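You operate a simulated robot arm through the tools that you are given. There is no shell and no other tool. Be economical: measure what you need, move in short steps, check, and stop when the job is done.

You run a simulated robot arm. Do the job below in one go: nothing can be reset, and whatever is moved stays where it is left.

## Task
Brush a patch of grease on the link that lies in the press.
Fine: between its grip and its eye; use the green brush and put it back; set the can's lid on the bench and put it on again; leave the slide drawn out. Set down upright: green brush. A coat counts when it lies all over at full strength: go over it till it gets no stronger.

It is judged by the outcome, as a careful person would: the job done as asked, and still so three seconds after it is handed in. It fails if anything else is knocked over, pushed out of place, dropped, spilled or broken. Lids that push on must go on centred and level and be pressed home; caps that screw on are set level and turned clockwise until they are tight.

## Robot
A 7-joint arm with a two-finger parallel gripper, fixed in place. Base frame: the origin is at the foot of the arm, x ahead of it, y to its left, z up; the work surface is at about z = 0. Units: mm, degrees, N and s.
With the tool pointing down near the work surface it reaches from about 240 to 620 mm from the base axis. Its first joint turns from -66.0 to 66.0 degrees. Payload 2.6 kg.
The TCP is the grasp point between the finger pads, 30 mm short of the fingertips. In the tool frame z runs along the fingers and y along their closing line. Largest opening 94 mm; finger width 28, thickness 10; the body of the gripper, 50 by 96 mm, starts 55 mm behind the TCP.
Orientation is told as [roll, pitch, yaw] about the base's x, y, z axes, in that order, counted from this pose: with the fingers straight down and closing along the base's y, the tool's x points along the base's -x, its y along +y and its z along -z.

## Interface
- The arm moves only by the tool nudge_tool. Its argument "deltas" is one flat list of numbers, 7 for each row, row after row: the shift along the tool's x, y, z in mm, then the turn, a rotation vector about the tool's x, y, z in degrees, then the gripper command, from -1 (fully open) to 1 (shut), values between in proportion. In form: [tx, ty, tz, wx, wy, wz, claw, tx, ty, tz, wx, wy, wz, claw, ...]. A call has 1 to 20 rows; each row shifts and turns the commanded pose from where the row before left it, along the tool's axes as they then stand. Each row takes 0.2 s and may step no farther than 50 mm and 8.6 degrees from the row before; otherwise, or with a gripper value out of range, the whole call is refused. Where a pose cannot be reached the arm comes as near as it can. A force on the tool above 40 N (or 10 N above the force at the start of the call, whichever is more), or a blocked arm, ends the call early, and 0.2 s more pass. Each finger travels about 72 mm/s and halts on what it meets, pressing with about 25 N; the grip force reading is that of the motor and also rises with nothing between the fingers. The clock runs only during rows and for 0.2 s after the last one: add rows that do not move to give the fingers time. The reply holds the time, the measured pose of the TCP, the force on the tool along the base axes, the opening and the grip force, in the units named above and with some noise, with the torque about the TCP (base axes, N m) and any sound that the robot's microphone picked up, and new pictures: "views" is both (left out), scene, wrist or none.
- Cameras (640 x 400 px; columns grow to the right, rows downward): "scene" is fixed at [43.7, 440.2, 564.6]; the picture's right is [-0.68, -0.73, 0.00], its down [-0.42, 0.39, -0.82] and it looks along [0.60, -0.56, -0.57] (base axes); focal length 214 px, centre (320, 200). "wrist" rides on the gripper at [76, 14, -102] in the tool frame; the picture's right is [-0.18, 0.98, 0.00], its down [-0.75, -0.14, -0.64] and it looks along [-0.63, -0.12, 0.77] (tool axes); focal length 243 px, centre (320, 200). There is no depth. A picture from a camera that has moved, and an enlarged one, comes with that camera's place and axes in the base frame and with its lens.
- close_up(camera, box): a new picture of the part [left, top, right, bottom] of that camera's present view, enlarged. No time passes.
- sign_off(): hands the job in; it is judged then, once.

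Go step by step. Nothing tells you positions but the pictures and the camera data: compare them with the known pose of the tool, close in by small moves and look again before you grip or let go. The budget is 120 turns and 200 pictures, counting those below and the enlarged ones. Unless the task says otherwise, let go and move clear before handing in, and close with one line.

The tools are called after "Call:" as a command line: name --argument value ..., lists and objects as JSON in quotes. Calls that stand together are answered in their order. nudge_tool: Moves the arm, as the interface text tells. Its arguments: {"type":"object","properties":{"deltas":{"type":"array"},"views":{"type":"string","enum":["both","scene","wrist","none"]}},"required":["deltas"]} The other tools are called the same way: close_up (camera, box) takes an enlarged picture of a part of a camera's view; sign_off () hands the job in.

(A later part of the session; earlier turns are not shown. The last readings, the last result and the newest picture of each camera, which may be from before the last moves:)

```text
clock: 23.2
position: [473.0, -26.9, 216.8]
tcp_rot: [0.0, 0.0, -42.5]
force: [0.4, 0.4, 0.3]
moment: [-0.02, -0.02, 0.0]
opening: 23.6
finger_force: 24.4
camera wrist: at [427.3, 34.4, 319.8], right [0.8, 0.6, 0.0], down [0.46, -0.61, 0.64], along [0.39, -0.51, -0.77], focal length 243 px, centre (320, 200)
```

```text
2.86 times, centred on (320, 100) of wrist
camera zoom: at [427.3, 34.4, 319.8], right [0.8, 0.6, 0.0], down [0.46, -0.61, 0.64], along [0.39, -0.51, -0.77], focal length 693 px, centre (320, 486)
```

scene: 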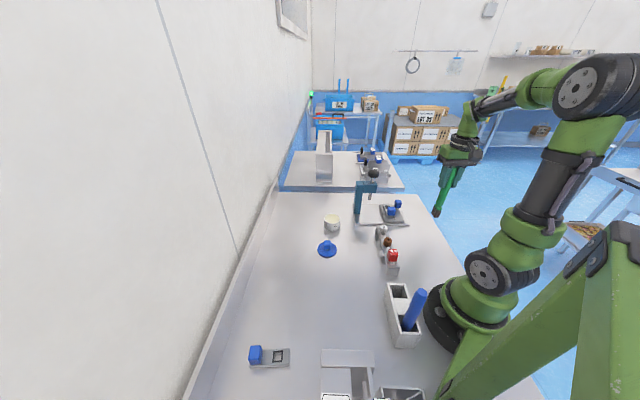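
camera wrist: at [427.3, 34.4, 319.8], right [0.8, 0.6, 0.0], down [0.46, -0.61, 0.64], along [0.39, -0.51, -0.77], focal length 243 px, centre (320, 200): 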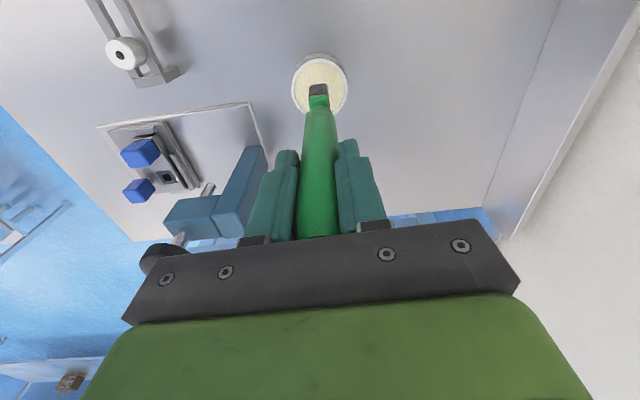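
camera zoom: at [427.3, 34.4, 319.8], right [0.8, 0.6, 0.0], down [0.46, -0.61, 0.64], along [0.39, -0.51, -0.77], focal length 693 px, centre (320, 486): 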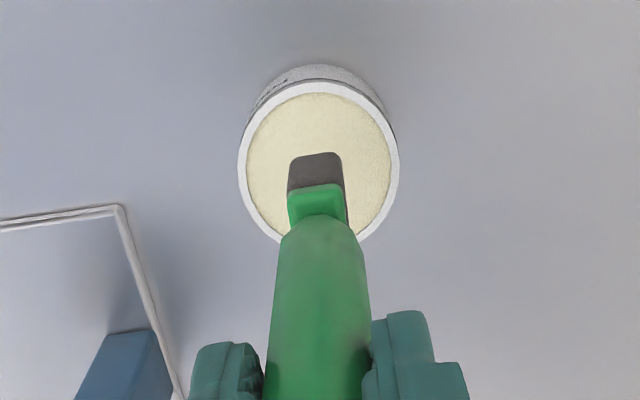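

The brush hangs over the middle of the can with its tip near z=70. I'll dip it slowly.

Call:
nudge_tool --deltas '[-2, 0, 15, 0, 0, 0, 1, 0, 0, 12, 0, 0, 0, 1, 0, 0, 6, 0, 0, 0, 1, 0, 0, 4, 0, 0, 0, 1, 0, 0, 3, 0, 0, 0, 1, 0, 0, 0, 0, 0, 0, 1]' --views "wrist"

Call:
close_up --camera "scene" --box '[310, 190, 360, 240]'

```text
clock: 24.6
position: [475.3, -29.2, 178.3]
tcp_rot: [0.2, 0.0, -42.4]
force: [2.4, 0.6, 17.8]
moment: [0.07, -0.27, -0.03]
opening: 23.4
finger_force: 25.1
camera wrist: at [429.3, 33.4, 280.5], right [0.8, 0.6, 0.0], down [0.46, -0.61, 0.64], along [0.39, -0.51, -0.77], focal length 243 px, centre (320, 200)
```

wrist: 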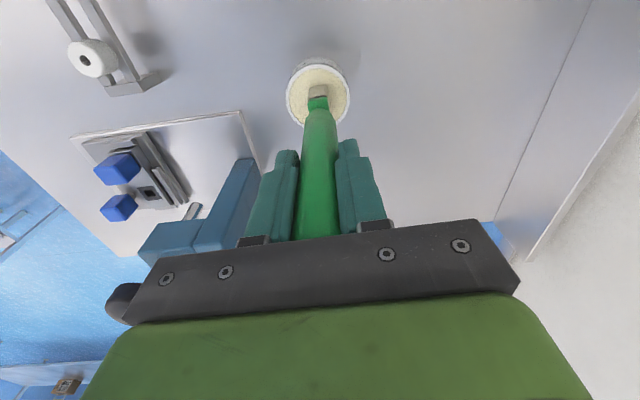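

```text
8.00 times, centred on (335, 215) of scene
camera zoom: at [43.6, 440.2, 564.6], right [-0.68, -0.73, 0.0], down [-0.41, 0.39, -0.82], along [0.6, -0.56, -0.57], focal length 1716 px, centre (200, 80)
```

zoom: 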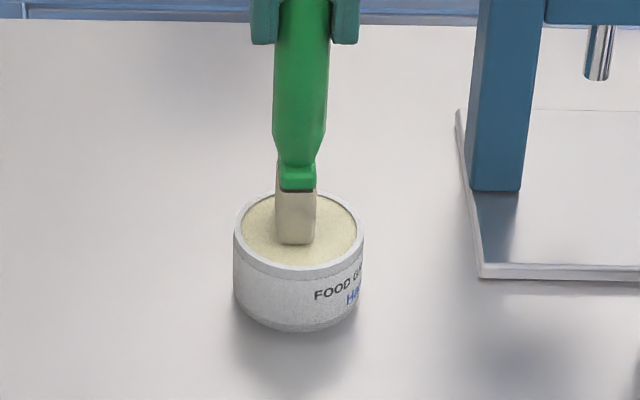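

The dip met the grease at 18 N and the bristles now look loaded. I'll lift, then carry the brush round the near side of the press to above the link.

Call:
nudge_tool --deltas '[0, 0, -10, 0, 0, 0, 1, 0, 0, -25, 0, 0, 0, 1, 0, 0, -27, 0, 0, 0, 1, 7.8, -41.4, 0, 0, 0, 0, 1, 7.8, -41.4, 0, 0, 0, 0, 1, 7.8, -41.4, 0, 0, 0, 0, 1, 7.8, -41.4, 0, 0, 0, 0, 1, -31.9, -21, 0, 0, 0, 0, 1, -31.9, -21, 0, 0, 0, 0, 1, -31.9, -21, 0, 0, 0, 0, 1, 0, 0, 0, 0, 0, 0, 1]' --views "wrist"

Call:
close_up --camera "scene" --box '[310, 140, 450, 260]'

Call:
close_up --camera "wrist" --box '[230, 20, 430, 180]'

```text
clock: 27.0
position: [368.1, -239.9, 242.5]
tcp_rot: [0.0, 0.0, -42.5]
force: [0.4, -0.5, 0.9]
moment: [-0.04, 0.01, 0.01]
opening: 23.5
finger_force: 24.8
camera wrist: at [323.8, -179.0, 346.0], right [0.8, 0.6, 0.0], down [0.46, -0.61, 0.64], along [0.39, -0.51, -0.77], focal length 243 px, centre (320, 200)
```

wrist: 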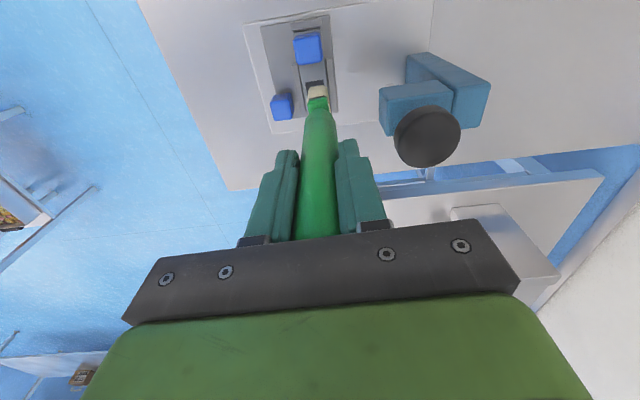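

```text
3.33 times, centred on (380, 200) of scene
camera zoom: at [43.7, 440.2, 564.6], right [-0.68, -0.73, 0.0], down [-0.42, 0.39, -0.82], along [0.6, -0.56, -0.57], focal length 715 px, centre (120, 200)
```

zoom: 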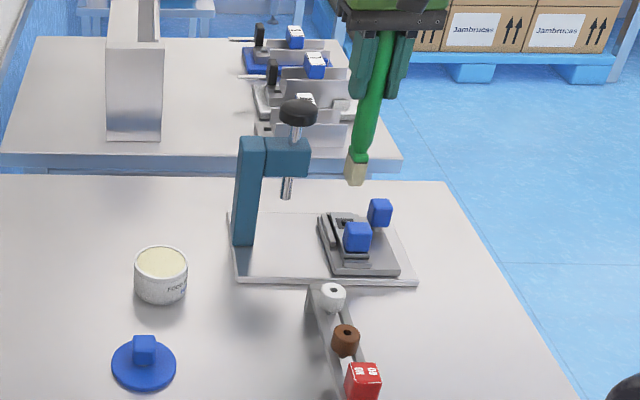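

```text
2.50 times, centred on (330, 100) of wrist
camera zoom: at [323.8, -179.0, 346.0], right [0.8, 0.6, 0.0], down [0.46, -0.61, 0.64], along [0.39, -0.51, -0.77], focal length 606 px, centre (295, 450)
```

zoom: 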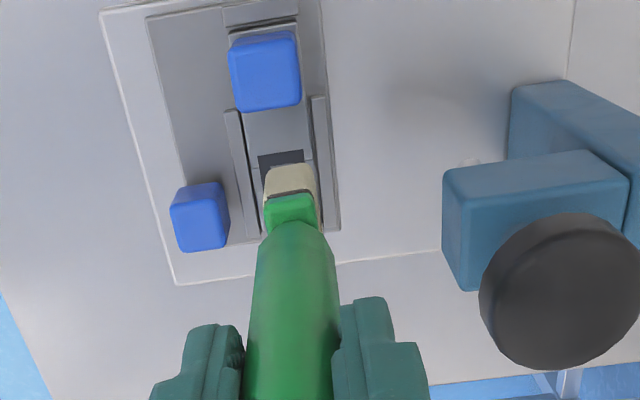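

The loaded brush is close to above the gap between grip and eye. I'll shift a little towards the link's centre line, go lower with the tip still above the cube, and look again.

Call:
nudge_tool --deltas '[0, -4, 0, 0, 0, 0, 1, 0, 0, 20, 0, 0, 0, 1, 0, 0, 17, 0, 0, 0, 1, 0, 0, 0, 0, 0, 0, 1]' --views "wrist"

Call:
close_up --camera "scene" --box '[355, 160, 425, 230]'

Call:
close_up --camera "wrist" --box '[250, 20, 370, 140]'

```text
clock: 28.0
position: [364.5, -242.4, 203.9]
tcp_rot: [0.1, 0.0, -42.5]
force: [0.6, 0.2, -0.8]
moment: [0.01, 0.03, -0.02]
opening: 23.5
finger_force: 24.8
camera wrist: at [318.8, -180.8, 306.2], right [0.8, 0.6, 0.0], down [0.46, -0.61, 0.64], along [0.39, -0.51, -0.77], focal length 243 px, centre (320, 200)
```

wrist: 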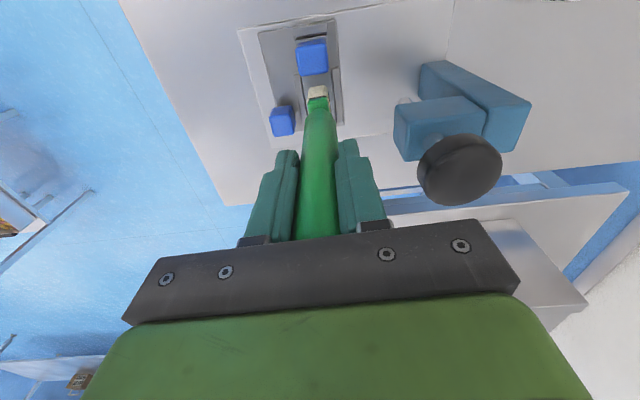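

```text
5.71 times, centred on (390, 195) of scene
camera zoom: at [43.7, 440.2, 564.6], right [-0.68, -0.73, 0.0], down [-0.42, 0.39, -0.82], along [0.6, -0.56, -0.57], focal length 1226 px, centre (-80, 229)
```

zoom: 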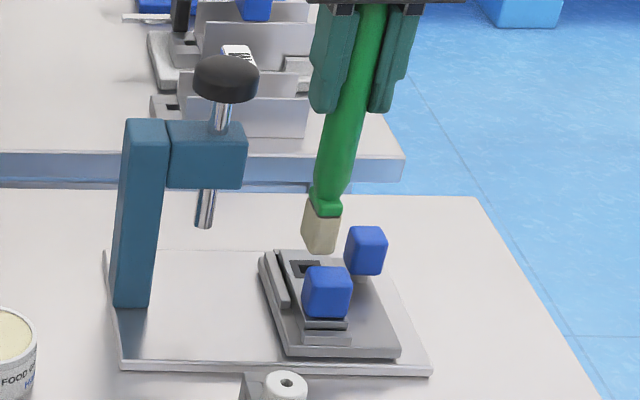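

```text
3.33 times, centred on (310, 80) of wrist
camera zoom: at [318.8, -180.8, 306.2], right [0.8, 0.6, 0.0], down [0.46, -0.61, 0.64], along [0.39, -0.51, -0.77], focal length 809 px, centre (353, 600)
```

zoom: 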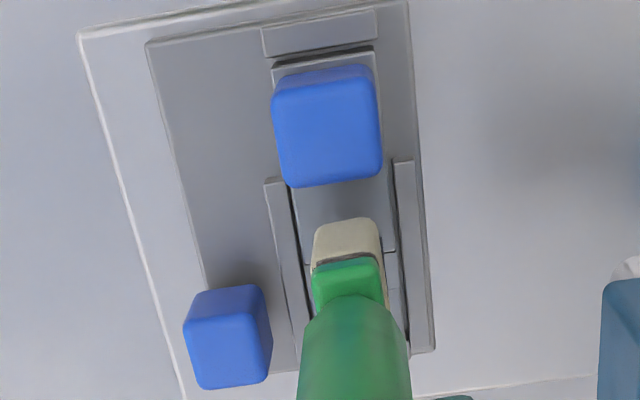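

Laterally the brush is nearly centred and its landing point lies in the gap. I'll shift 1.5 mm more and go down towards the link.

Call:
nudge_tool --deltas '[0, -1.5, 0, 0, 0, 0, 1, 0, 0, 12, 0, 0, 0, 1, 0, 0, 12, 0, 0, 0, 1, 0, 0, 0, 0, 0, 0, 1]' --views "none"

Call:
close_up --camera "scene" --box '[355, 160, 425, 230]'

Call:
close_up --camera "wrist" --box '[250, 20, 370, 140]'

```text
clock: 29.0
position: [364.2, -243.6, 178.4]
tcp_rot: [0.0, 0.0, -42.5]
force: [-0.1, -0.5, -1.0]
moment: [0.0, 0.01, -0.01]
opening: 23.4
finger_force: 24.8
```

```text
5.71 times, centred on (390, 195) of scene
camera zoom: at [43.7, 440.2, 564.6], right [-0.68, -0.73, 0.0], down [-0.42, 0.39, -0.82], along [0.6, -0.56, -0.57], focal length 1226 px, centre (-80, 229)
```

zoom: 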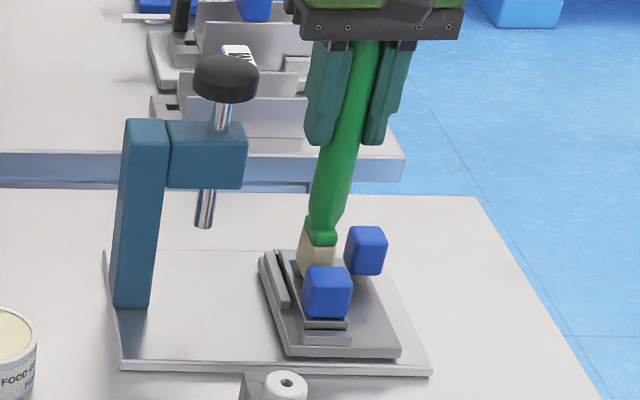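

```text
3.33 times, centred on (310, 80) of wrist
camera zoom: at [318.7, -183.1, 281.3], right [0.8, 0.6, 0.0], down [0.46, -0.61, 0.64], along [0.39, -0.51, -0.77], focal length 809 px, centre (353, 600)
```

zoom: 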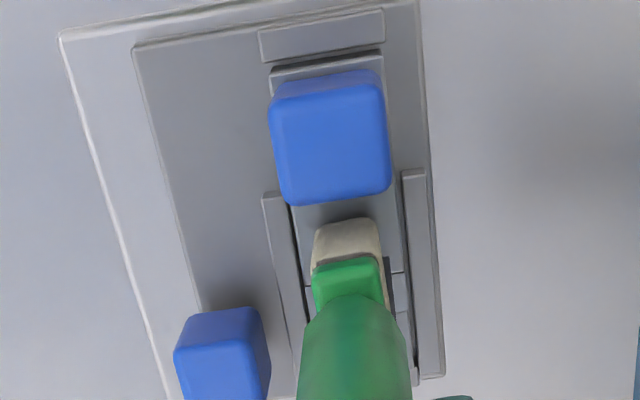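

Call:
nudge_tool --deltas '[0, 0, 5, 0, 0, 0, 1, 0, 0, 3, 0, 0, 0, 1, 0, 0, 2, 0, 0, 0, 1, 0, 0, 0, 0, 0, 0, 1]' --views "none"

Call:
close_up --camera "wrist" --box '[250, 20, 370, 140]'

```text
clock: 30.0
position: [365.1, -244.3, 170.6]
tcp_rot: [0.1, -0.5, -42.5]
force: [-1.3, -0.6, 32.2]
moment: [-0.2, -0.02, -0.02]
opening: 23.4
finger_force: 24.5
```

```text
3.33 times, centred on (310, 80) of wrist
camera zoom: at [319.0, -182.6, 272.6], right [0.8, 0.6, 0.0], down [0.46, -0.61, 0.65], along [0.39, -0.52, -0.76], focal length 809 px, centre (353, 600)
```

zoom: 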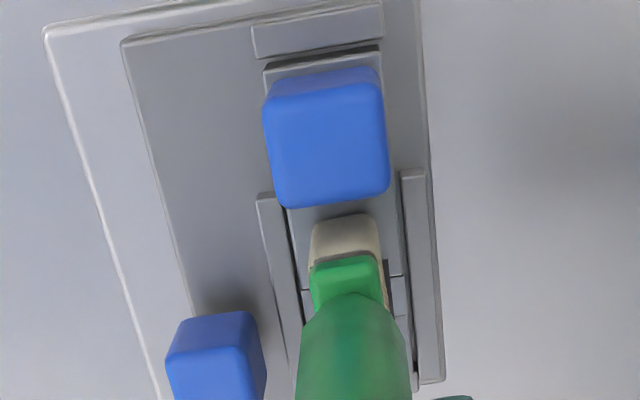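

Contact is at about TCP z=172, with the force a bit high. I'll ease off and do a set of strokes over the gap, keeping clear of the cube and the eye.

Call:
nudge_tool --deltas '[0, 0, -2.3, 0, 0, 0, 1, 4, 0, 0, 0, 0, 0, 1, 4, 0, 0, 0, 0, 0, 1, 0, -5, 0, 0, 0, 0, 1, -4, 0, 0, 0, 0, 0, 1, -4, 0, 0, 0, 0, 0, 1, 0, 5, 0, 0, 0, 0, 1, 0, 5, 0, 0, 0, 0, 1, 4, 0, 0, 0, 0, 0, 1, 4, 0, 0, 0, 0, 0, 1, 0, -5, 0, 0, 0, 0, 1, -4, 0, 0, 0, 0, 0, 1]' --views "none"

Call:
nudge_tool --deltas '[0, 0, -10, 0, 0, 0, 1, 0, 0, -15, 0, 0, 0, 1, 15, -15, -15, 0, 0, 0, 1, 0, -35, 0, 0, 0, 0, 1, 0, 0, 0, 0, 0, 0, 1]' --views "wrist"

Call:
close_up --camera "scene" --box '[355, 160, 425, 230]'

Call:
close_up --camera "wrist" --box '[330, 20, 450, 140]'

```text
clock: 32.6
position: [360.5, -242.4, 170.8]
tcp_rot: [0.0, 0.1, -42.6]
force: [-1.4, 2.9, 8.9]
moment: [0.25, 0.2, -0.02]
opening: 23.3
finger_force: 25.4
```

```text
clock: 33.8
position: [316.1, -270.0, 209.5]
tcp_rot: [0.0, 0.1, -42.5]
force: [-0.1, 0.0, -0.1]
moment: [-0.01, -0.03, -0.02]
opening: 23.5
finger_force: 25.1
camera wrist: at [269.9, -207.9, 313.3], right [0.8, 0.6, 0.0], down [0.46, -0.61, 0.64], along [0.39, -0.51, -0.77], focal length 243 px, centre (320, 200)
```

wrist: 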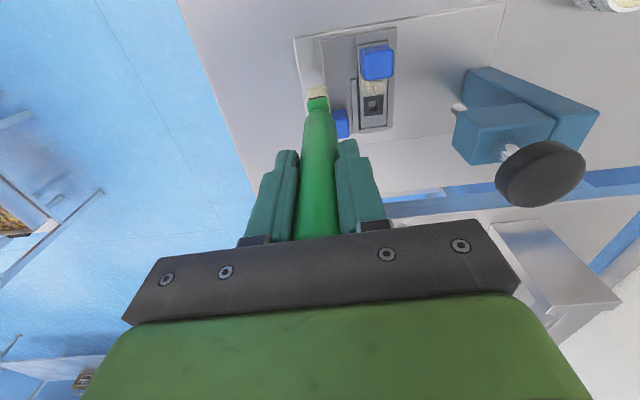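

```text
5.71 times, centred on (390, 195) of scene
camera zoom: at [43.7, 440.2, 564.6], right [-0.68, -0.73, 0.0], down [-0.42, 0.39, -0.82], along [0.6, -0.56, -0.57], focal length 1226 px, centre (-80, 229)
```

zoom: 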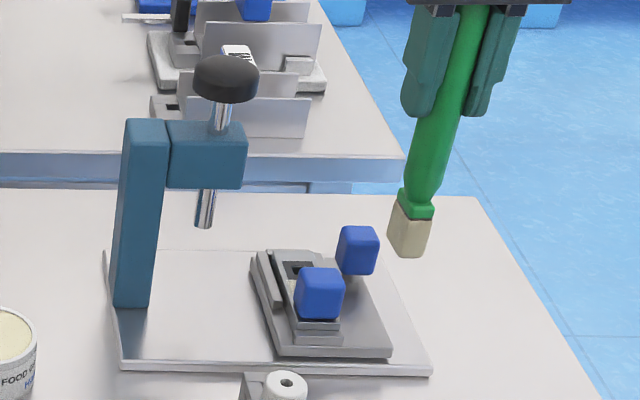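

```text
3.33 times, centred on (390, 80) of wrist
camera zoom: at [269.9, -207.9, 313.3], right [0.8, 0.6, 0.0], down [0.46, -0.61, 0.64], along [0.39, -0.51, -0.77], focal length 809 px, centre (87, 600)
```

zoom: 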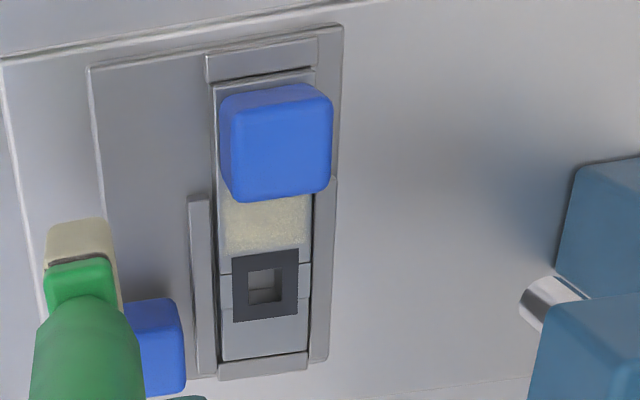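

A patch of grease now shows between the grip and the eye, but my sideways stroke dragged the slide about 6 mm inwards. I'll look closer before continuing.

Call:
close_up --camera "wrist" --box '[355, 60, 405, 130]'

Call:
close_up --camera "scene" --box '[350, 185, 420, 235]'

```text
5.71 times, centred on (380, 95) of wrist
camera zoom: at [269.9, -207.9, 313.3], right [0.8, 0.6, 0.0], down [0.46, -0.61, 0.64], along [0.39, -0.51, -0.77], focal length 1386 px, centre (-23, 800)
```

zoom: 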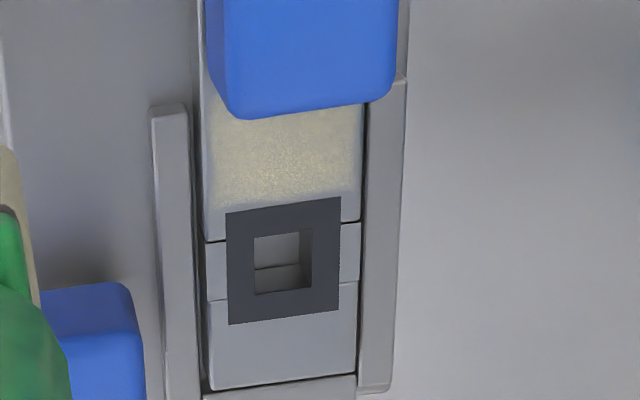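

```text
8.00 times, centred on (385, 210) of scene
camera zoom: at [43.7, 440.2, 564.6], right [-0.68, -0.73, 0.0], down [-0.42, 0.39, -0.82], along [0.6, -0.56, -0.57], focal length 1716 px, centre (-200, 120)
```

zoom: 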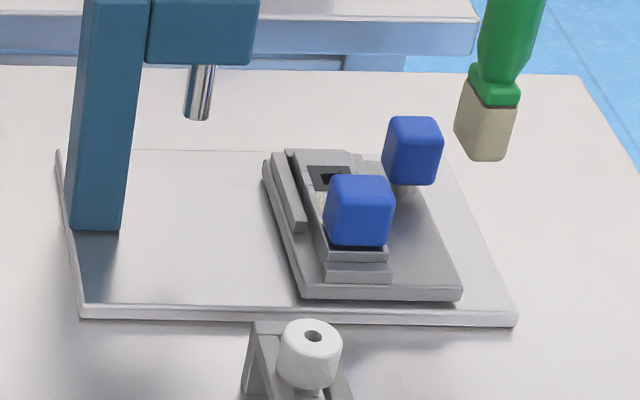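

The coat is still faint at the edges and the slide needs pulling back out. I'll land on the +y side, stroke lengthwise, then drag in -y to bring the slide back to its stop while brushing.

Call:
nudge_tool --deltas '[-16, 30, 0, 0, 0, 0, 1, 0, 30.4, 0, 0, 0, 0, 1, 0, 0, 20, 0, 0, 0, 1, 0, 0, 0, 0, 0, 0, 1]' --views "none"

Call:
close_up --camera "wrist" --box '[250, 20, 370, 140]'

Call:
close_up --camera "scene" --box '[355, 160, 425, 230]'

```text
clock: 34.8
position: [369.8, -233.9, 190.0]
tcp_rot: [0.1, 0.0, -42.5]
force: [-0.2, -0.7, -1.2]
moment: [0.01, -0.02, 0.01]
opening: 23.5
finger_force: 24.9
```

```text
3.33 times, centred on (310, 80) of wrist
camera zoom: at [323.7, -173.0, 292.4], right [0.8, 0.6, 0.0], down [0.46, -0.61, 0.64], along [0.39, -0.51, -0.77], focal length 809 px, centre (353, 600)
```

zoom: 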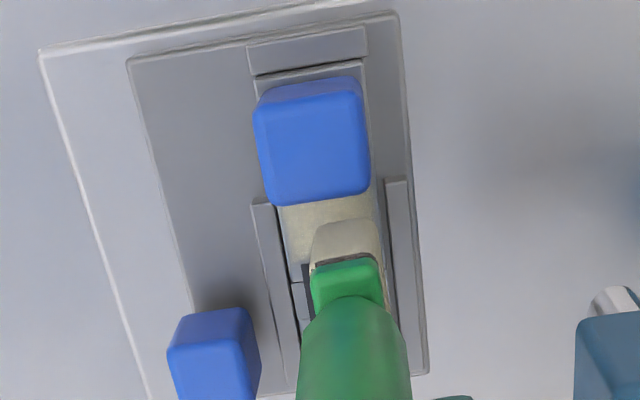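

```text
5.71 times, centred on (390, 195) of scene
camera zoom: at [43.7, 440.2, 564.6], right [-0.68, -0.73, 0.0], down [-0.42, 0.39, -0.82], along [0.6, -0.56, -0.57], focal length 1226 px, centre (-80, 229)
```

zoom: 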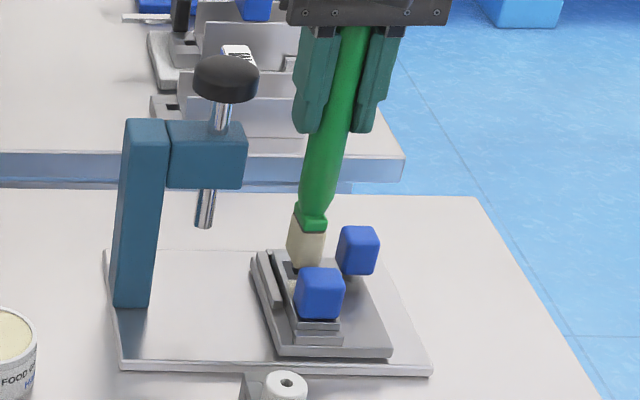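

Call:
nudge_tool --deltas '[0, -1.5, 12, 0, 0, 0, 1, 0, 0, 7.5, 0, 0, 0, 1, -5, 0, 0, 0, 0, 0, 1, 5.5, 0, 0, 0, 0, 0, 1, 5.5, 0, 0, 0, 0, 0, 1, -5.5, 0, 0, 0, 0, 0, 1, -5.5, 0, 0, 0, 0, 0, 1, 5, 0, 0, 0, 0, 0, 1, 0, -3.5, 0, 0, 0, 0, 1, 0, -3.5, 0, 0, 0, 0, 1, 0, -3.5, 0, 0, 0, 0, 1, 0, -3.5, 0, 0, 0, 0, 1, -5, 0, 0, 0, 0, 0, 1, 5.5, 0, 0, 0, 0, 0, 1, 5.5, 0, 0, 0, 0, 0, 1, -5.5, 0, 0, 0, 0, 0, 1, -5.5, 0, 0, 0, 0, 0, 1, 5, 0, 0, 0, 0, 0, 1]' --views "none"

Call:
close_up --camera "wrist" --box '[250, 20, 370, 140]'

Call:
close_up --camera "scene" --box '[350, 185, 420, 235]'

```text
clock: 38.6
position: [358.4, -245.6, 170.7]
tcp_rot: [0.0, 0.0, -42.5]
force: [-0.4, -1.1, 0.7]
moment: [-0.06, -0.05, -0.01]
opening: 23.5
finger_force: 25.6
```

```text
3.33 times, centred on (310, 80) of wrist
camera zoom: at [312.2, -185.2, 273.6], right [0.8, 0.6, 0.0], down [0.46, -0.61, 0.64], along [0.39, -0.51, -0.77], focal length 809 px, centre (353, 600)
```

zoom: 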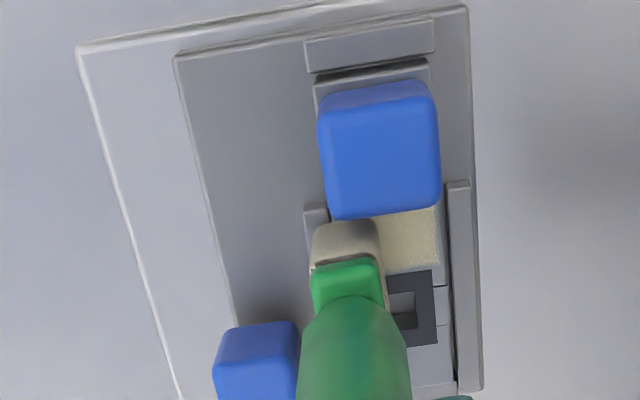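

```text
8.00 times, centred on (385, 210) of scene
camera zoom: at [43.7, 440.2, 564.6], right [-0.68, -0.73, 0.0], down [-0.42, 0.39, -0.82], along [0.6, -0.56, -0.57], focal length 1716 px, centre (-200, 120)
```

zoom: 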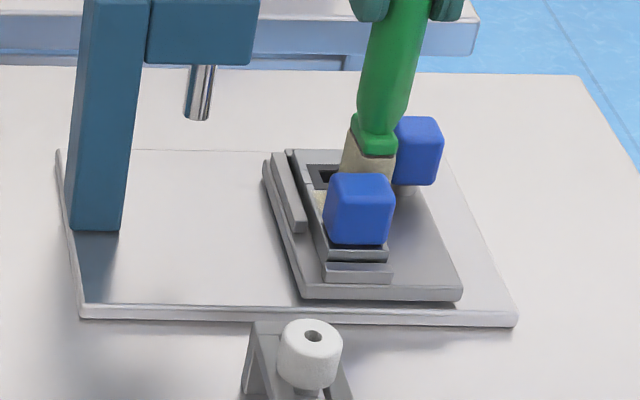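

The slide didn't move this time because the contact was light, and the brush is slightly past the link's edge. I'll lift, recentre and press a little deeper with lengthwise strokes.

Call:
nudge_tool --deltas '[0, 0, -4, 0, 0, 0, 1, 0, 6, 0, 0, 0, 0, 1, 0, 0, 4, 0, 0, 0, 1, 0, 0, 1, 0, 0, 0, 1, 0, 0, 0, 0, 0, 0, 1]' --views "none"

Call:
close_up --camera "wrist" --box '[250, 20, 370, 140]'

```text
clock: 39.8
position: [363.2, -241.6, 171.6]
tcp_rot: [0.1, -0.1, -42.5]
force: [-1.5, 1.5, 11.3]
moment: [0.09, 0.29, -0.01]
opening: 23.6
finger_force: 25.1
```

```text
3.33 times, centred on (310, 80) of wrist
camera zoom: at [315.8, -181.2, 273.3], right [0.8, 0.6, 0.0], down [0.46, -0.61, 0.64], along [0.39, -0.51, -0.77], focal length 809 px, centre (353, 600)
```

zoom: 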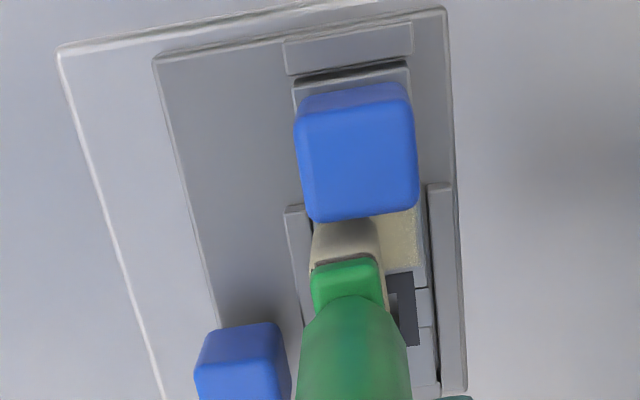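

About 11 N now, on the left lane. Lengthwise strokes here, then a drag in -y to bring the slide back.

Call:
nudge_tool --deltas '[-4, 0, 0, 0, 0, 0, 1, 4, 0, 0, 0, 0, 0, 1, 5, 0, 0, 0, 0, 0, 1, -5, 0, 0, 0, 0, 0, 1, -4, 0, 0, 0, 0, 0, 1, 4, 0, 0, 0, 0, 0, 1, 5, 0, 0, 0, 0, 0, 1, -5, 0, 0, 0, 0, 0, 1, 0, -2, 0.3, 0, 0, 0, 1, 0, -2, 0, 0, 0, 0, 1, 0, -2, 0, 0, 0, 0, 1, 0, 0, 0, 0, 0, 0, 1]' --views "none"

Call:
close_up --camera "wrist" --box '[250, 20, 370, 140]'

Call:
close_up --camera "scene" --box '[350, 185, 420, 235]'

```text
clock: 42.4
position: [358.2, -246.6, 171.5]
tcp_rot: [0.0, 0.0, -42.6]
force: [-3.3, 4.5, 22.3]
moment: [0.44, 0.34, 0.0]
opening: 23.4
finger_force: 25.1
```

```text
3.33 times, centred on (310, 80) of wrist
camera zoom: at [312.3, -185.2, 273.2], right [0.8, 0.6, 0.0], down [0.46, -0.61, 0.64], along [0.39, -0.51, -0.77], focal length 809 px, centre (353, 600)
```

zoom: 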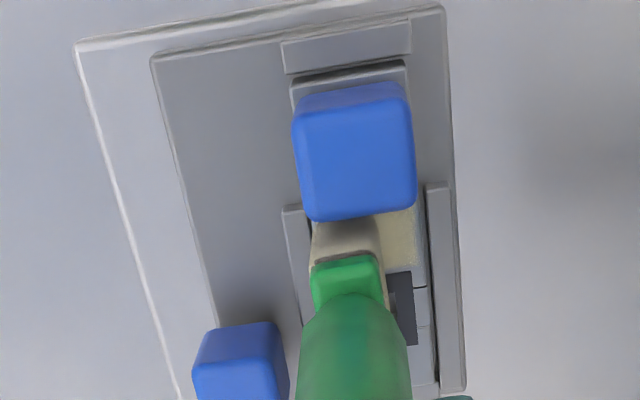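

```text
8.00 times, centred on (385, 210) of scene
camera zoom: at [43.6, 440.3, 564.6], right [-0.68, -0.73, 0.0], down [-0.41, 0.39, -0.82], along [0.6, -0.56, -0.57], focal length 1716 px, centre (-200, 120)
```

zoom: 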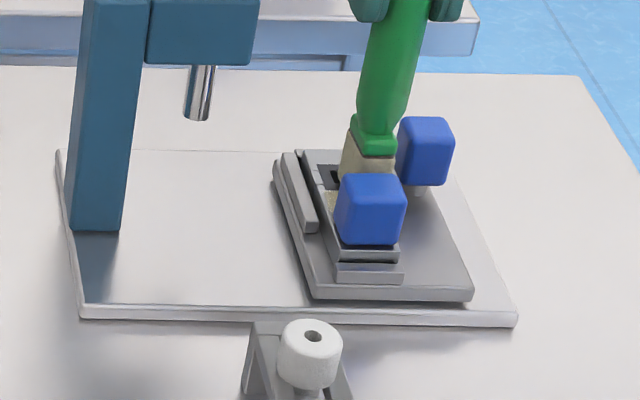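

The slide is back to its drawn-out place. Next come the centre and right lanes, moving sideways only while lifted, and then a look.

Call:
nudge_tool --deltas '[0, 0, -5, 0, 0, 0, 1, 0, 5.5, 0, 0, 0, 0, 1, 0, 0, 4, 0, 0, 0, 1, -4.5, 0, 0, 0, 0, 0, 1, 4.5, 0, 0, 0, 0, 0, 1, 5, 0, 0, 0, 0, 0, 1, -5, 0, 0, 0, 0, 0, 1, -4.5, 0, 0, 0, 0, 0, 1, 4.5, 0, 0, 0, 0, 0, 1, 0, 0, -5, 0, 0, 0, 1, 0, 5, 0, 0, 0, 0, 1, 0, 0, 5, 0, 0, 0, 1, -4.5, 0, 0, 0, 0, 0, 1, 4.5, 0, 0, 0, 0, 0, 1, 5, 0, 0, 0, 0, 0, 1, -5, 0, 0, 0, 0, 0, 1, -4.5, 0, 0, 0, 0, 0, 1, 4.5, 0, 0, 0, 0, 0, 1]' --views "none"

Call:
nudge_tool --deltas '[0, 0, -12, 0, 0, 0, 1, 0, 0, -25, 0, 0, 0, 1, 15, -30, 0, 0, 0, 0, 1, 0, -30, 0, 0, 0, 0, 1, 0, 0, 0, 0, 0, 0, 1]' --views "wrist"

Call:
close_up --camera "wrist" --box '[355, 60, 405, 130]'

Call:
close_up --camera "scene" --box '[350, 185, 420, 235]'

```text
clock: 46.2
position: [365.8, -239.4, 172.3]
tcp_rot: [0.0, 0.1, -42.6]
force: [-0.3, 0.9, -0.6]
moment: [-0.01, -0.03, 0.02]
opening: 23.4
finger_force: 24.5
```

```text
clock: 47.4
position: [312.1, -271.1, 205.7]
tcp_rot: [0.0, 0.0, -42.4]
force: [-0.5, -0.6, -0.1]
moment: [0.01, 0.0, 0.0]
opening: 23.5
finger_force: 24.9
camera wrist: at [265.7, -208.8, 309.2], right [0.8, 0.6, 0.0], down [0.46, -0.61, 0.64], along [0.39, -0.51, -0.77], focal length 243 px, centre (320, 200)
```

wrist: 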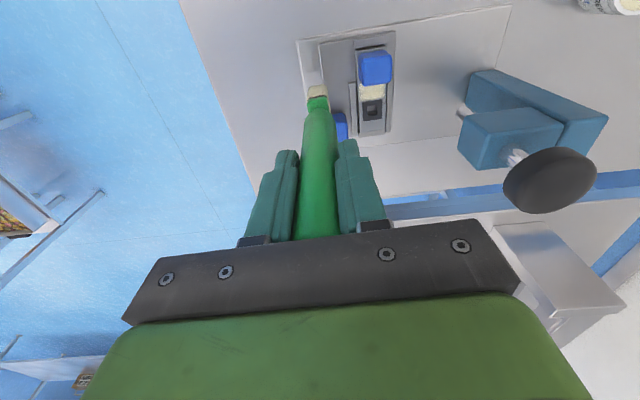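

```text
5.71 times, centred on (380, 95) of wrist
camera zoom: at [265.7, -208.8, 309.2], right [0.8, 0.6, 0.0], down [0.46, -0.61, 0.64], along [0.39, -0.51, -0.77], focal length 1386 px, centre (-23, 800)
```

zoom: 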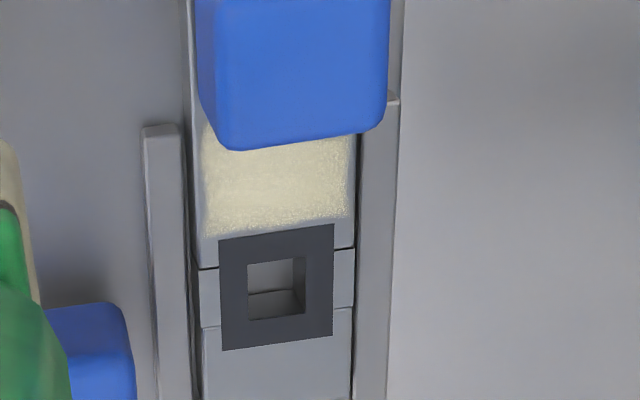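

```text
8.00 times, centred on (385, 210) of scene
camera zoom: at [43.7, 440.2, 564.6], right [-0.68, -0.73, 0.0], down [-0.42, 0.39, -0.82], along [0.6, -0.56, -0.57], focal length 1716 px, centre (-200, 120)
```

zoom: 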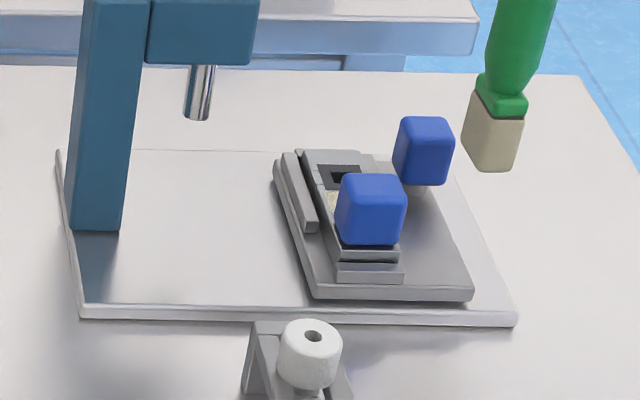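

The centre is strong, but the right side and the strip near the eye are lighter, because the last lane barely touched. I'll go again with a bit more depth and slightly longer strokes.

Call:
nudge_tool --deltas '[0, 30, 0, 0, 0, 0, 1, -15, 30, 0, 0, 0, 0, 1, 0, 0, 25, 0, 0, 0, 1, 0, 0, 12, 0, 0, 0, 1, 0, 0, 1.5, 0, 0, 0, 1, -6.5, 0, 0, 0, 0, 0, 1, 6.5, 0, 0, 0, 0, 0, 1, 6, 0, 0, 0, 0, 0, 1, -6, 0, 0, 0, 0, 0, 1, -6.5, 0, 0, 0, 0, 0, 1, 6.5, 0, 0, 0, 0, 0, 1, 6, 0, 0, 0, 0, 0, 1, -6, 0, 0, 0, 0, 0, 1]' --views "none"

Call:
close_up --camera "wrist" --box '[250, 20, 370, 140]'

```text
clock: 50.2
position: [365.5, -239.1, 169.9]
tcp_rot: [0.1, 0.0, -42.6]
force: [-5.0, 5.0, 28.7]
moment: [0.57, 0.55, 0.01]
opening: 23.7
finger_force: 25.4
```

```text
3.33 times, centred on (310, 80) of wrist
camera zoom: at [319.8, -177.8, 273.2], right [0.8, 0.6, 0.0], down [0.46, -0.62, 0.64], along [0.39, -0.51, -0.77], focal length 809 px, centre (353, 600)
```

zoom: 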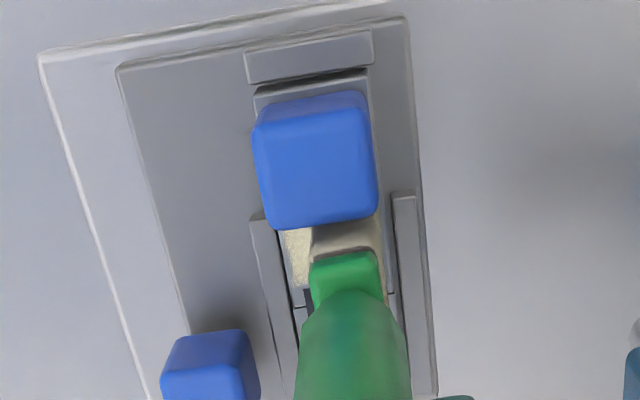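

Call:
nudge_tool --deltas '[0, 0, -5, 0, 0, 0, 1, 0, -5, 0, 0, 0, 0, 1, 0, 0, 4.2, 0, 0, 0, 1, -6.5, 0, 0, 0, 0, 0, 1, 6.5, 0, 0, 0, 0, 0, 1, 6, 0, 0, 0, 0, 0, 1, -6, 0, 0, 0, 0, 0, 1, -6.5, 0, 0, 0, 0, 0, 1, 6.5, 0, 0, 0, 0, 0, 1, 0, 0, -5, 0, 0, 0, 1, 0, -5, 0, 0, 0, 0, 1, 0, 0, 5, 0, 0, 0, 1, -6.5, 0, 0, 0, 0, 0, 1, 6.5, 0, 0, 0, 0, 0, 1, 6, 0, 0, 0, 0, 0, 1, -6, 0, 0, 0, 0, 0, 1, -6.5, 0, 0, 0, 0, 0, 1, 6.5, 0, 0, 0, 0, 0, 1]' --views "none"

Call:
nudge_tool --deltas '[0, 0, -12, 0, 0, 0, 1, 0, 0, -25, 0, 0, 0, 1, 15, -25, 0, 0, 0, 0, 1, 0, -25, 0, 0, 0, 0, 1, 0, 0, 0, 0, 0, 0, 1]' --views "wrist"

Call:
close_up --camera "wrist" --box '[355, 60, 405, 130]'

Call:
close_up --camera "scene" --box '[350, 185, 420, 235]'

```text
clock: 54.0
position: [360.7, -248.0, 170.3]
tcp_rot: [0.0, -0.2, -42.4]
force: [4.0, -2.3, 9.9]
moment: [-0.49, -0.45, 0.0]
opening: 23.5
finger_force: 25.1
```

```text
clock: 55.2
position: [312.1, -272.3, 209.1]
tcp_rot: [0.2, 0.0, -42.6]
force: [-1.3, 0.9, -0.7]
moment: [-0.03, 0.02, -0.04]
opening: 23.5
finger_force: 25.3
camera wrist: at [266.8, -211.5, 311.3], right [0.8, 0.6, 0.0], down [0.46, -0.61, 0.64], along [0.39, -0.51, -0.77], focal length 243 px, centre (320, 200)
```

wrist: 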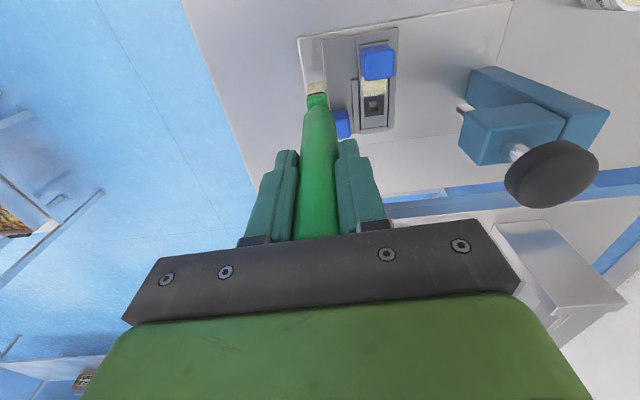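

```text
5.71 times, centred on (380, 95) of wrist
camera zoom: at [266.8, -211.5, 311.3], right [0.8, 0.6, 0.0], down [0.46, -0.61, 0.64], along [0.39, -0.51, -0.77], focal length 1386 px, centre (-23, 800)
```

zoom: 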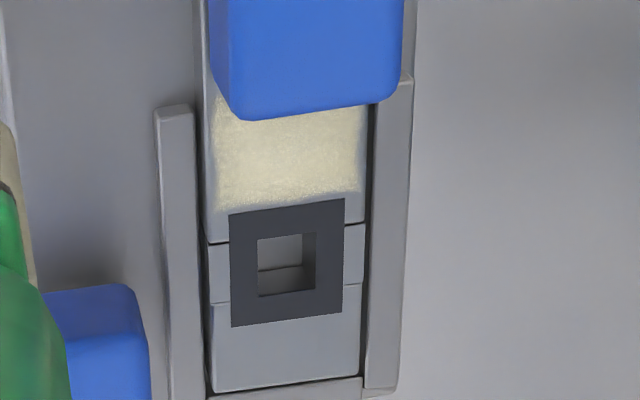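

```text
8.00 times, centred on (385, 210) of scene
camera zoom: at [43.7, 440.2, 564.6], right [-0.68, -0.73, 0.0], down [-0.42, 0.39, -0.82], along [0.6, -0.56, -0.57], focal length 1716 px, centre (-200, 120)
```

zoom: 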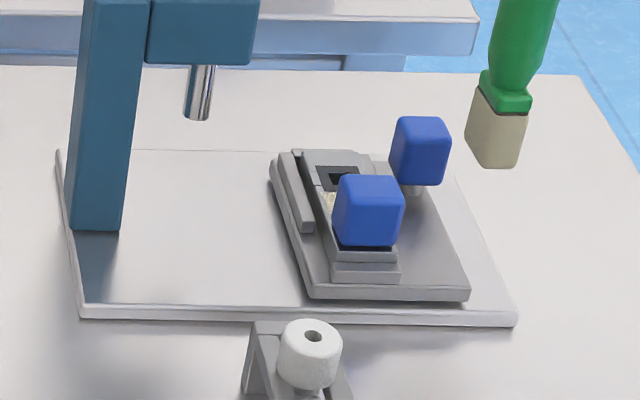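

The coat is much more even, but the edges are still a bit faint. I'll reload the brush at the can for a last round, using the same detour.

Call:
nudge_tool --deltas '[0, 0, -33, 0, 0, 0, 1, 26.3, 40, 0, 0, 0, 0, 1, 26.3, 40, 0, 0, 0, 0, 1, 26.3, 40, 0, 0, 0, 0, 1, -8.7, 42.3, 0, 0, 0, 0, 1, -8.7, 42.3, 0, 0, 0, 0, 1, -8.7, 42.3, 0, 0, 0, 0, 1, -8.7, 42.3, 0, 0, 0, 0, 1, 0, 0, 20, 0, 0, 0, 1, 0, 0, 20, 0, 0, 0, 1, 0, 0, 0, 0, 0, 0, 1]' --views "wrist"

Call:
close_up --camera "scene" --box '[310, 170, 380, 240]'

```text
clock: 57.6
position: [476.7, -27.0, 198.9]
tcp_rot: [0.2, 0.0, -42.4]
force: [-0.8, -1.5, -0.4]
moment: [0.01, 0.01, 0.01]
opening: 23.6
finger_force: 24.7
camera wrist: at [430.9, 33.2, 302.6], right [0.8, 0.6, 0.0], down [0.46, -0.61, 0.64], along [0.39, -0.51, -0.77], focal length 243 px, centre (320, 200)
```

wrist: 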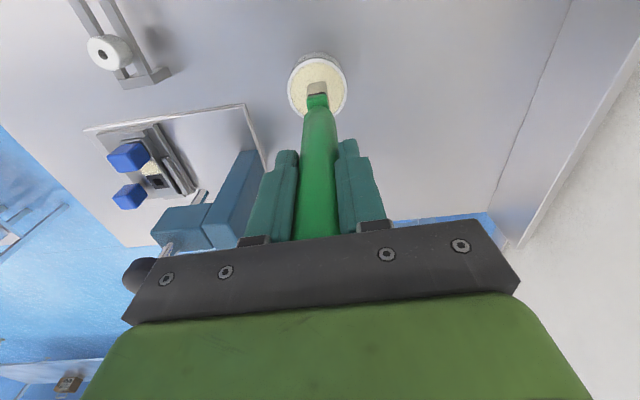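

```text
5.71 times, centred on (345, 205) of scene
camera zoom: at [43.7, 440.2, 564.6], right [-0.68, -0.73, 0.0], down [-0.42, 0.39, -0.82], along [0.6, -0.56, -0.57], focal length 1226 px, centre (177, 171)
```

zoom: 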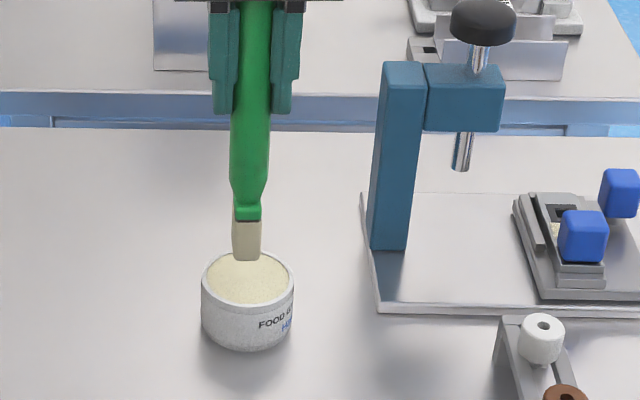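

The bristles look less loaded than before, so a reload makes sense. Dipping now.

Call:
nudge_tool --deltas '[0, 0, 12, 0, 0, 0, 1, 0, 0, 5, 0, 0, 0, 1, 0, 0, 2, 0, 0, 0, 1, 0, 0, 1.5, 0, 0, 0, 1, 0, 0, 0, 0, 0, 0, 1]' --views "none"

Call:
close_up --camera "scene" --box '[310, 170, 380, 240]'

```text
clock: 58.8
position: [477.5, -28.2, 180.2]
tcp_rot: [0.1, 0.0, -42.5]
force: [-0.1, 0.2, -0.6]
moment: [-0.02, -0.03, 0.02]
opening: 23.5
finger_force: 25.2
```

```text
5.71 times, centred on (345, 205) of scene
camera zoom: at [43.7, 440.2, 564.6], right [-0.68, -0.73, 0.0], down [-0.42, 0.39, -0.82], along [0.6, -0.56, -0.57], focal length 1226 px, centre (177, 171)
```

zoom: 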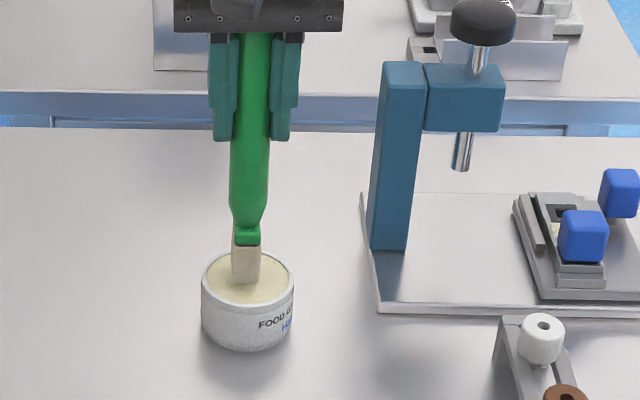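

Call:
nudge_tool --deltas '[0, 0, 1.5, 0, 0, 0, 1, 0, 0, 1.2, 0, 0, 0, 1, 0, 0, 0, 0, 0, 0, 1]' --views "none"

Call:
close_up --camera "scene" --box '[310, 170, 380, 240]'

```text
clock: 59.6
position: [477.0, -29.0, 177.2]
tcp_rot: [0.0, 0.0, -42.5]
force: [-0.2, 0.7, -1.0]
moment: [0.05, 0.05, -0.01]
opening: 23.3
finger_force: 24.7
```

```text
5.71 times, centred on (345, 205) of scene
camera zoom: at [43.7, 440.2, 564.6], right [-0.68, -0.73, 0.0], down [-0.42, 0.39, -0.82], along [0.6, -0.56, -0.57], focal length 1226 px, centre (177, 171)
```

zoom: 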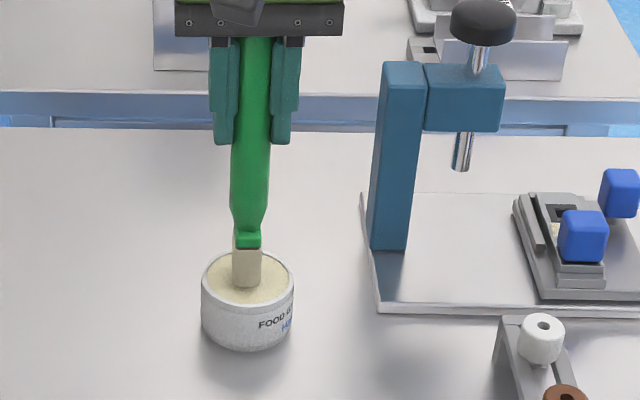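

Call:
nudge_tool --deltas '[0, 0, 1.5, 0, 0, 0, 1, 0, 0, 1.2, 0, 0, 0, 1, 0, 0, 0, 0, 0, 0, 1]' --views "none"

Call:
close_up --camera "wrist" --box '[260, 30, 380, 130]'

```text
clock: 60.4
position: [476.4, -28.7, 174.7]
tcp_rot: [0.0, -0.1, -42.5]
force: [-1.0, -0.4, 3.4]
moment: [-0.05, 0.1, 0.0]
opening: 23.4
finger_force: 25.1
```

```text
4.00 times, centred on (320, 80) of wrist
camera zoom: at [430.6, 32.2, 277.7], right [0.8, 0.6, 0.0], down [0.46, -0.61, 0.64], along [0.39, -0.51, -0.77], focal length 970 px, centre (320, 680)
```

zoom: 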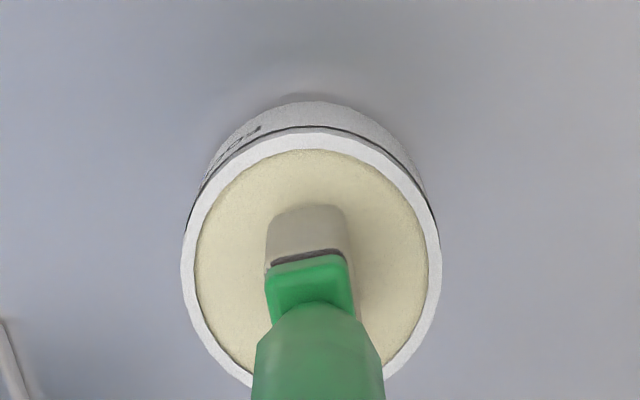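

Contact with the grease is made at TCP z=174.7; the brush has slipped up a few mm in the grip. I'll press slightly, lift and return to above the link.

Call:
nudge_tool --deltas '[0, 0, 1, 0, 0, 0, 1, 0, 0, 0, 0, 0, 0, 1, 0, 0, -20, 0, 0, 0, 1, 0, 0, -46, 0, 0, 0, 1, 8.9, -42.4, 0, 0, 0, 0, 1, 8.9, -42.4, 0, 0, 0, 0, 1, 8.9, -42.4, 0, 0, 0, 0, 1, 8.9, -42.4, 0, 0, 0, 0, 1, -32.1, -21.7, 0, 0, 0, 0, 1, -32.1, -21.7, 0, 0, 0, 0, 1, -32.1, -21.7, 0, 0, 0, 0, 1, 0, 0, 25, 0, 0, 0, 1, 0, 0, 25, 0, 0, 0, 1, 0, 0, 0, 0, 0, 0, 1]' --views "none"

Call:
close_up --camera "wrist" --box '[250, 20, 370, 140]'

Call:
close_up --camera "scene" --box '[350, 160, 420, 230]'

```text
clock: 63.4
position: [362.2, -241.9, 189.3]
tcp_rot: [0.1, 0.0, -42.5]
force: [0.4, -0.1, -0.4]
moment: [0.01, 0.0, 0.03]
opening: 23.6
finger_force: 24.5
```

```text
3.33 times, centred on (310, 80) of wrist
camera zoom: at [317.6, -181.1, 291.8], right [0.8, 0.6, 0.0], down [0.46, -0.61, 0.64], along [0.39, -0.51, -0.77], focal length 809 px, centre (353, 600)
```

zoom: 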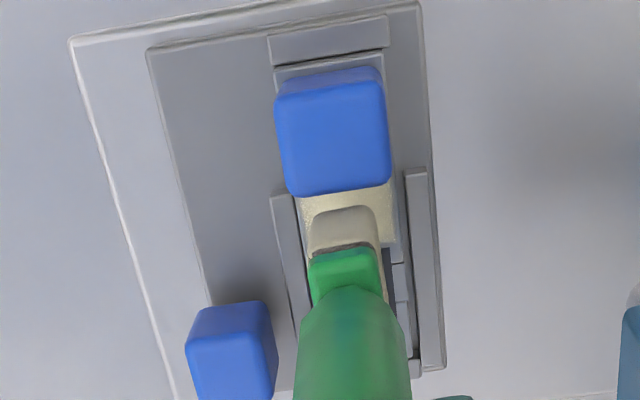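

```text
5.71 times, centred on (385, 195) of scene
camera zoom: at [43.7, 440.2, 564.6], right [-0.68, -0.73, 0.0], down [-0.42, 0.39, -0.82], along [0.6, -0.56, -0.57], focal length 1226 px, centre (-51, 229)
```

zoom: 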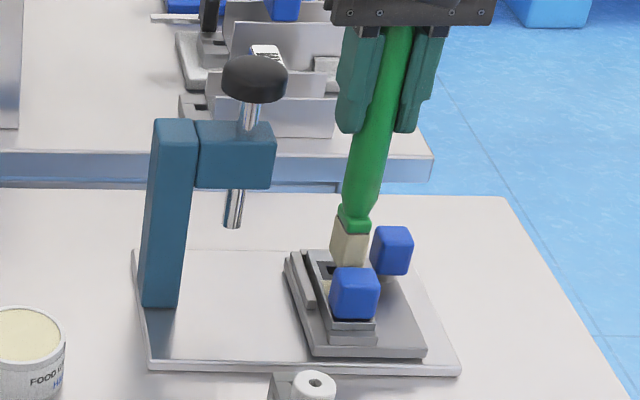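

The tip now leans a few mm towards the cube, so I'll shift the stroke range away from it. Then I'll go down carefully.

Call:
nudge_tool --deltas '[-4, 0, 10, 0, 0, 0, 1, 0, 0, 6, 0, 0, 0, 1, 0, 0, 2, 0, 0, 0, 1, 0, 0, 1.5, 0, 0, 0, 1, 0, 0, 0, 0, 0, 0, 1]' --views "none"

```text
clock: 64.6
position: [365.7, -246.0, 171.6]
tcp_rot: [0.1, -0.2, -42.6]
force: [-4.8, 2.4, 20.1]
moment: [0.35, 0.44, 0.0]
opening: 23.3
finger_force: 25.0
```

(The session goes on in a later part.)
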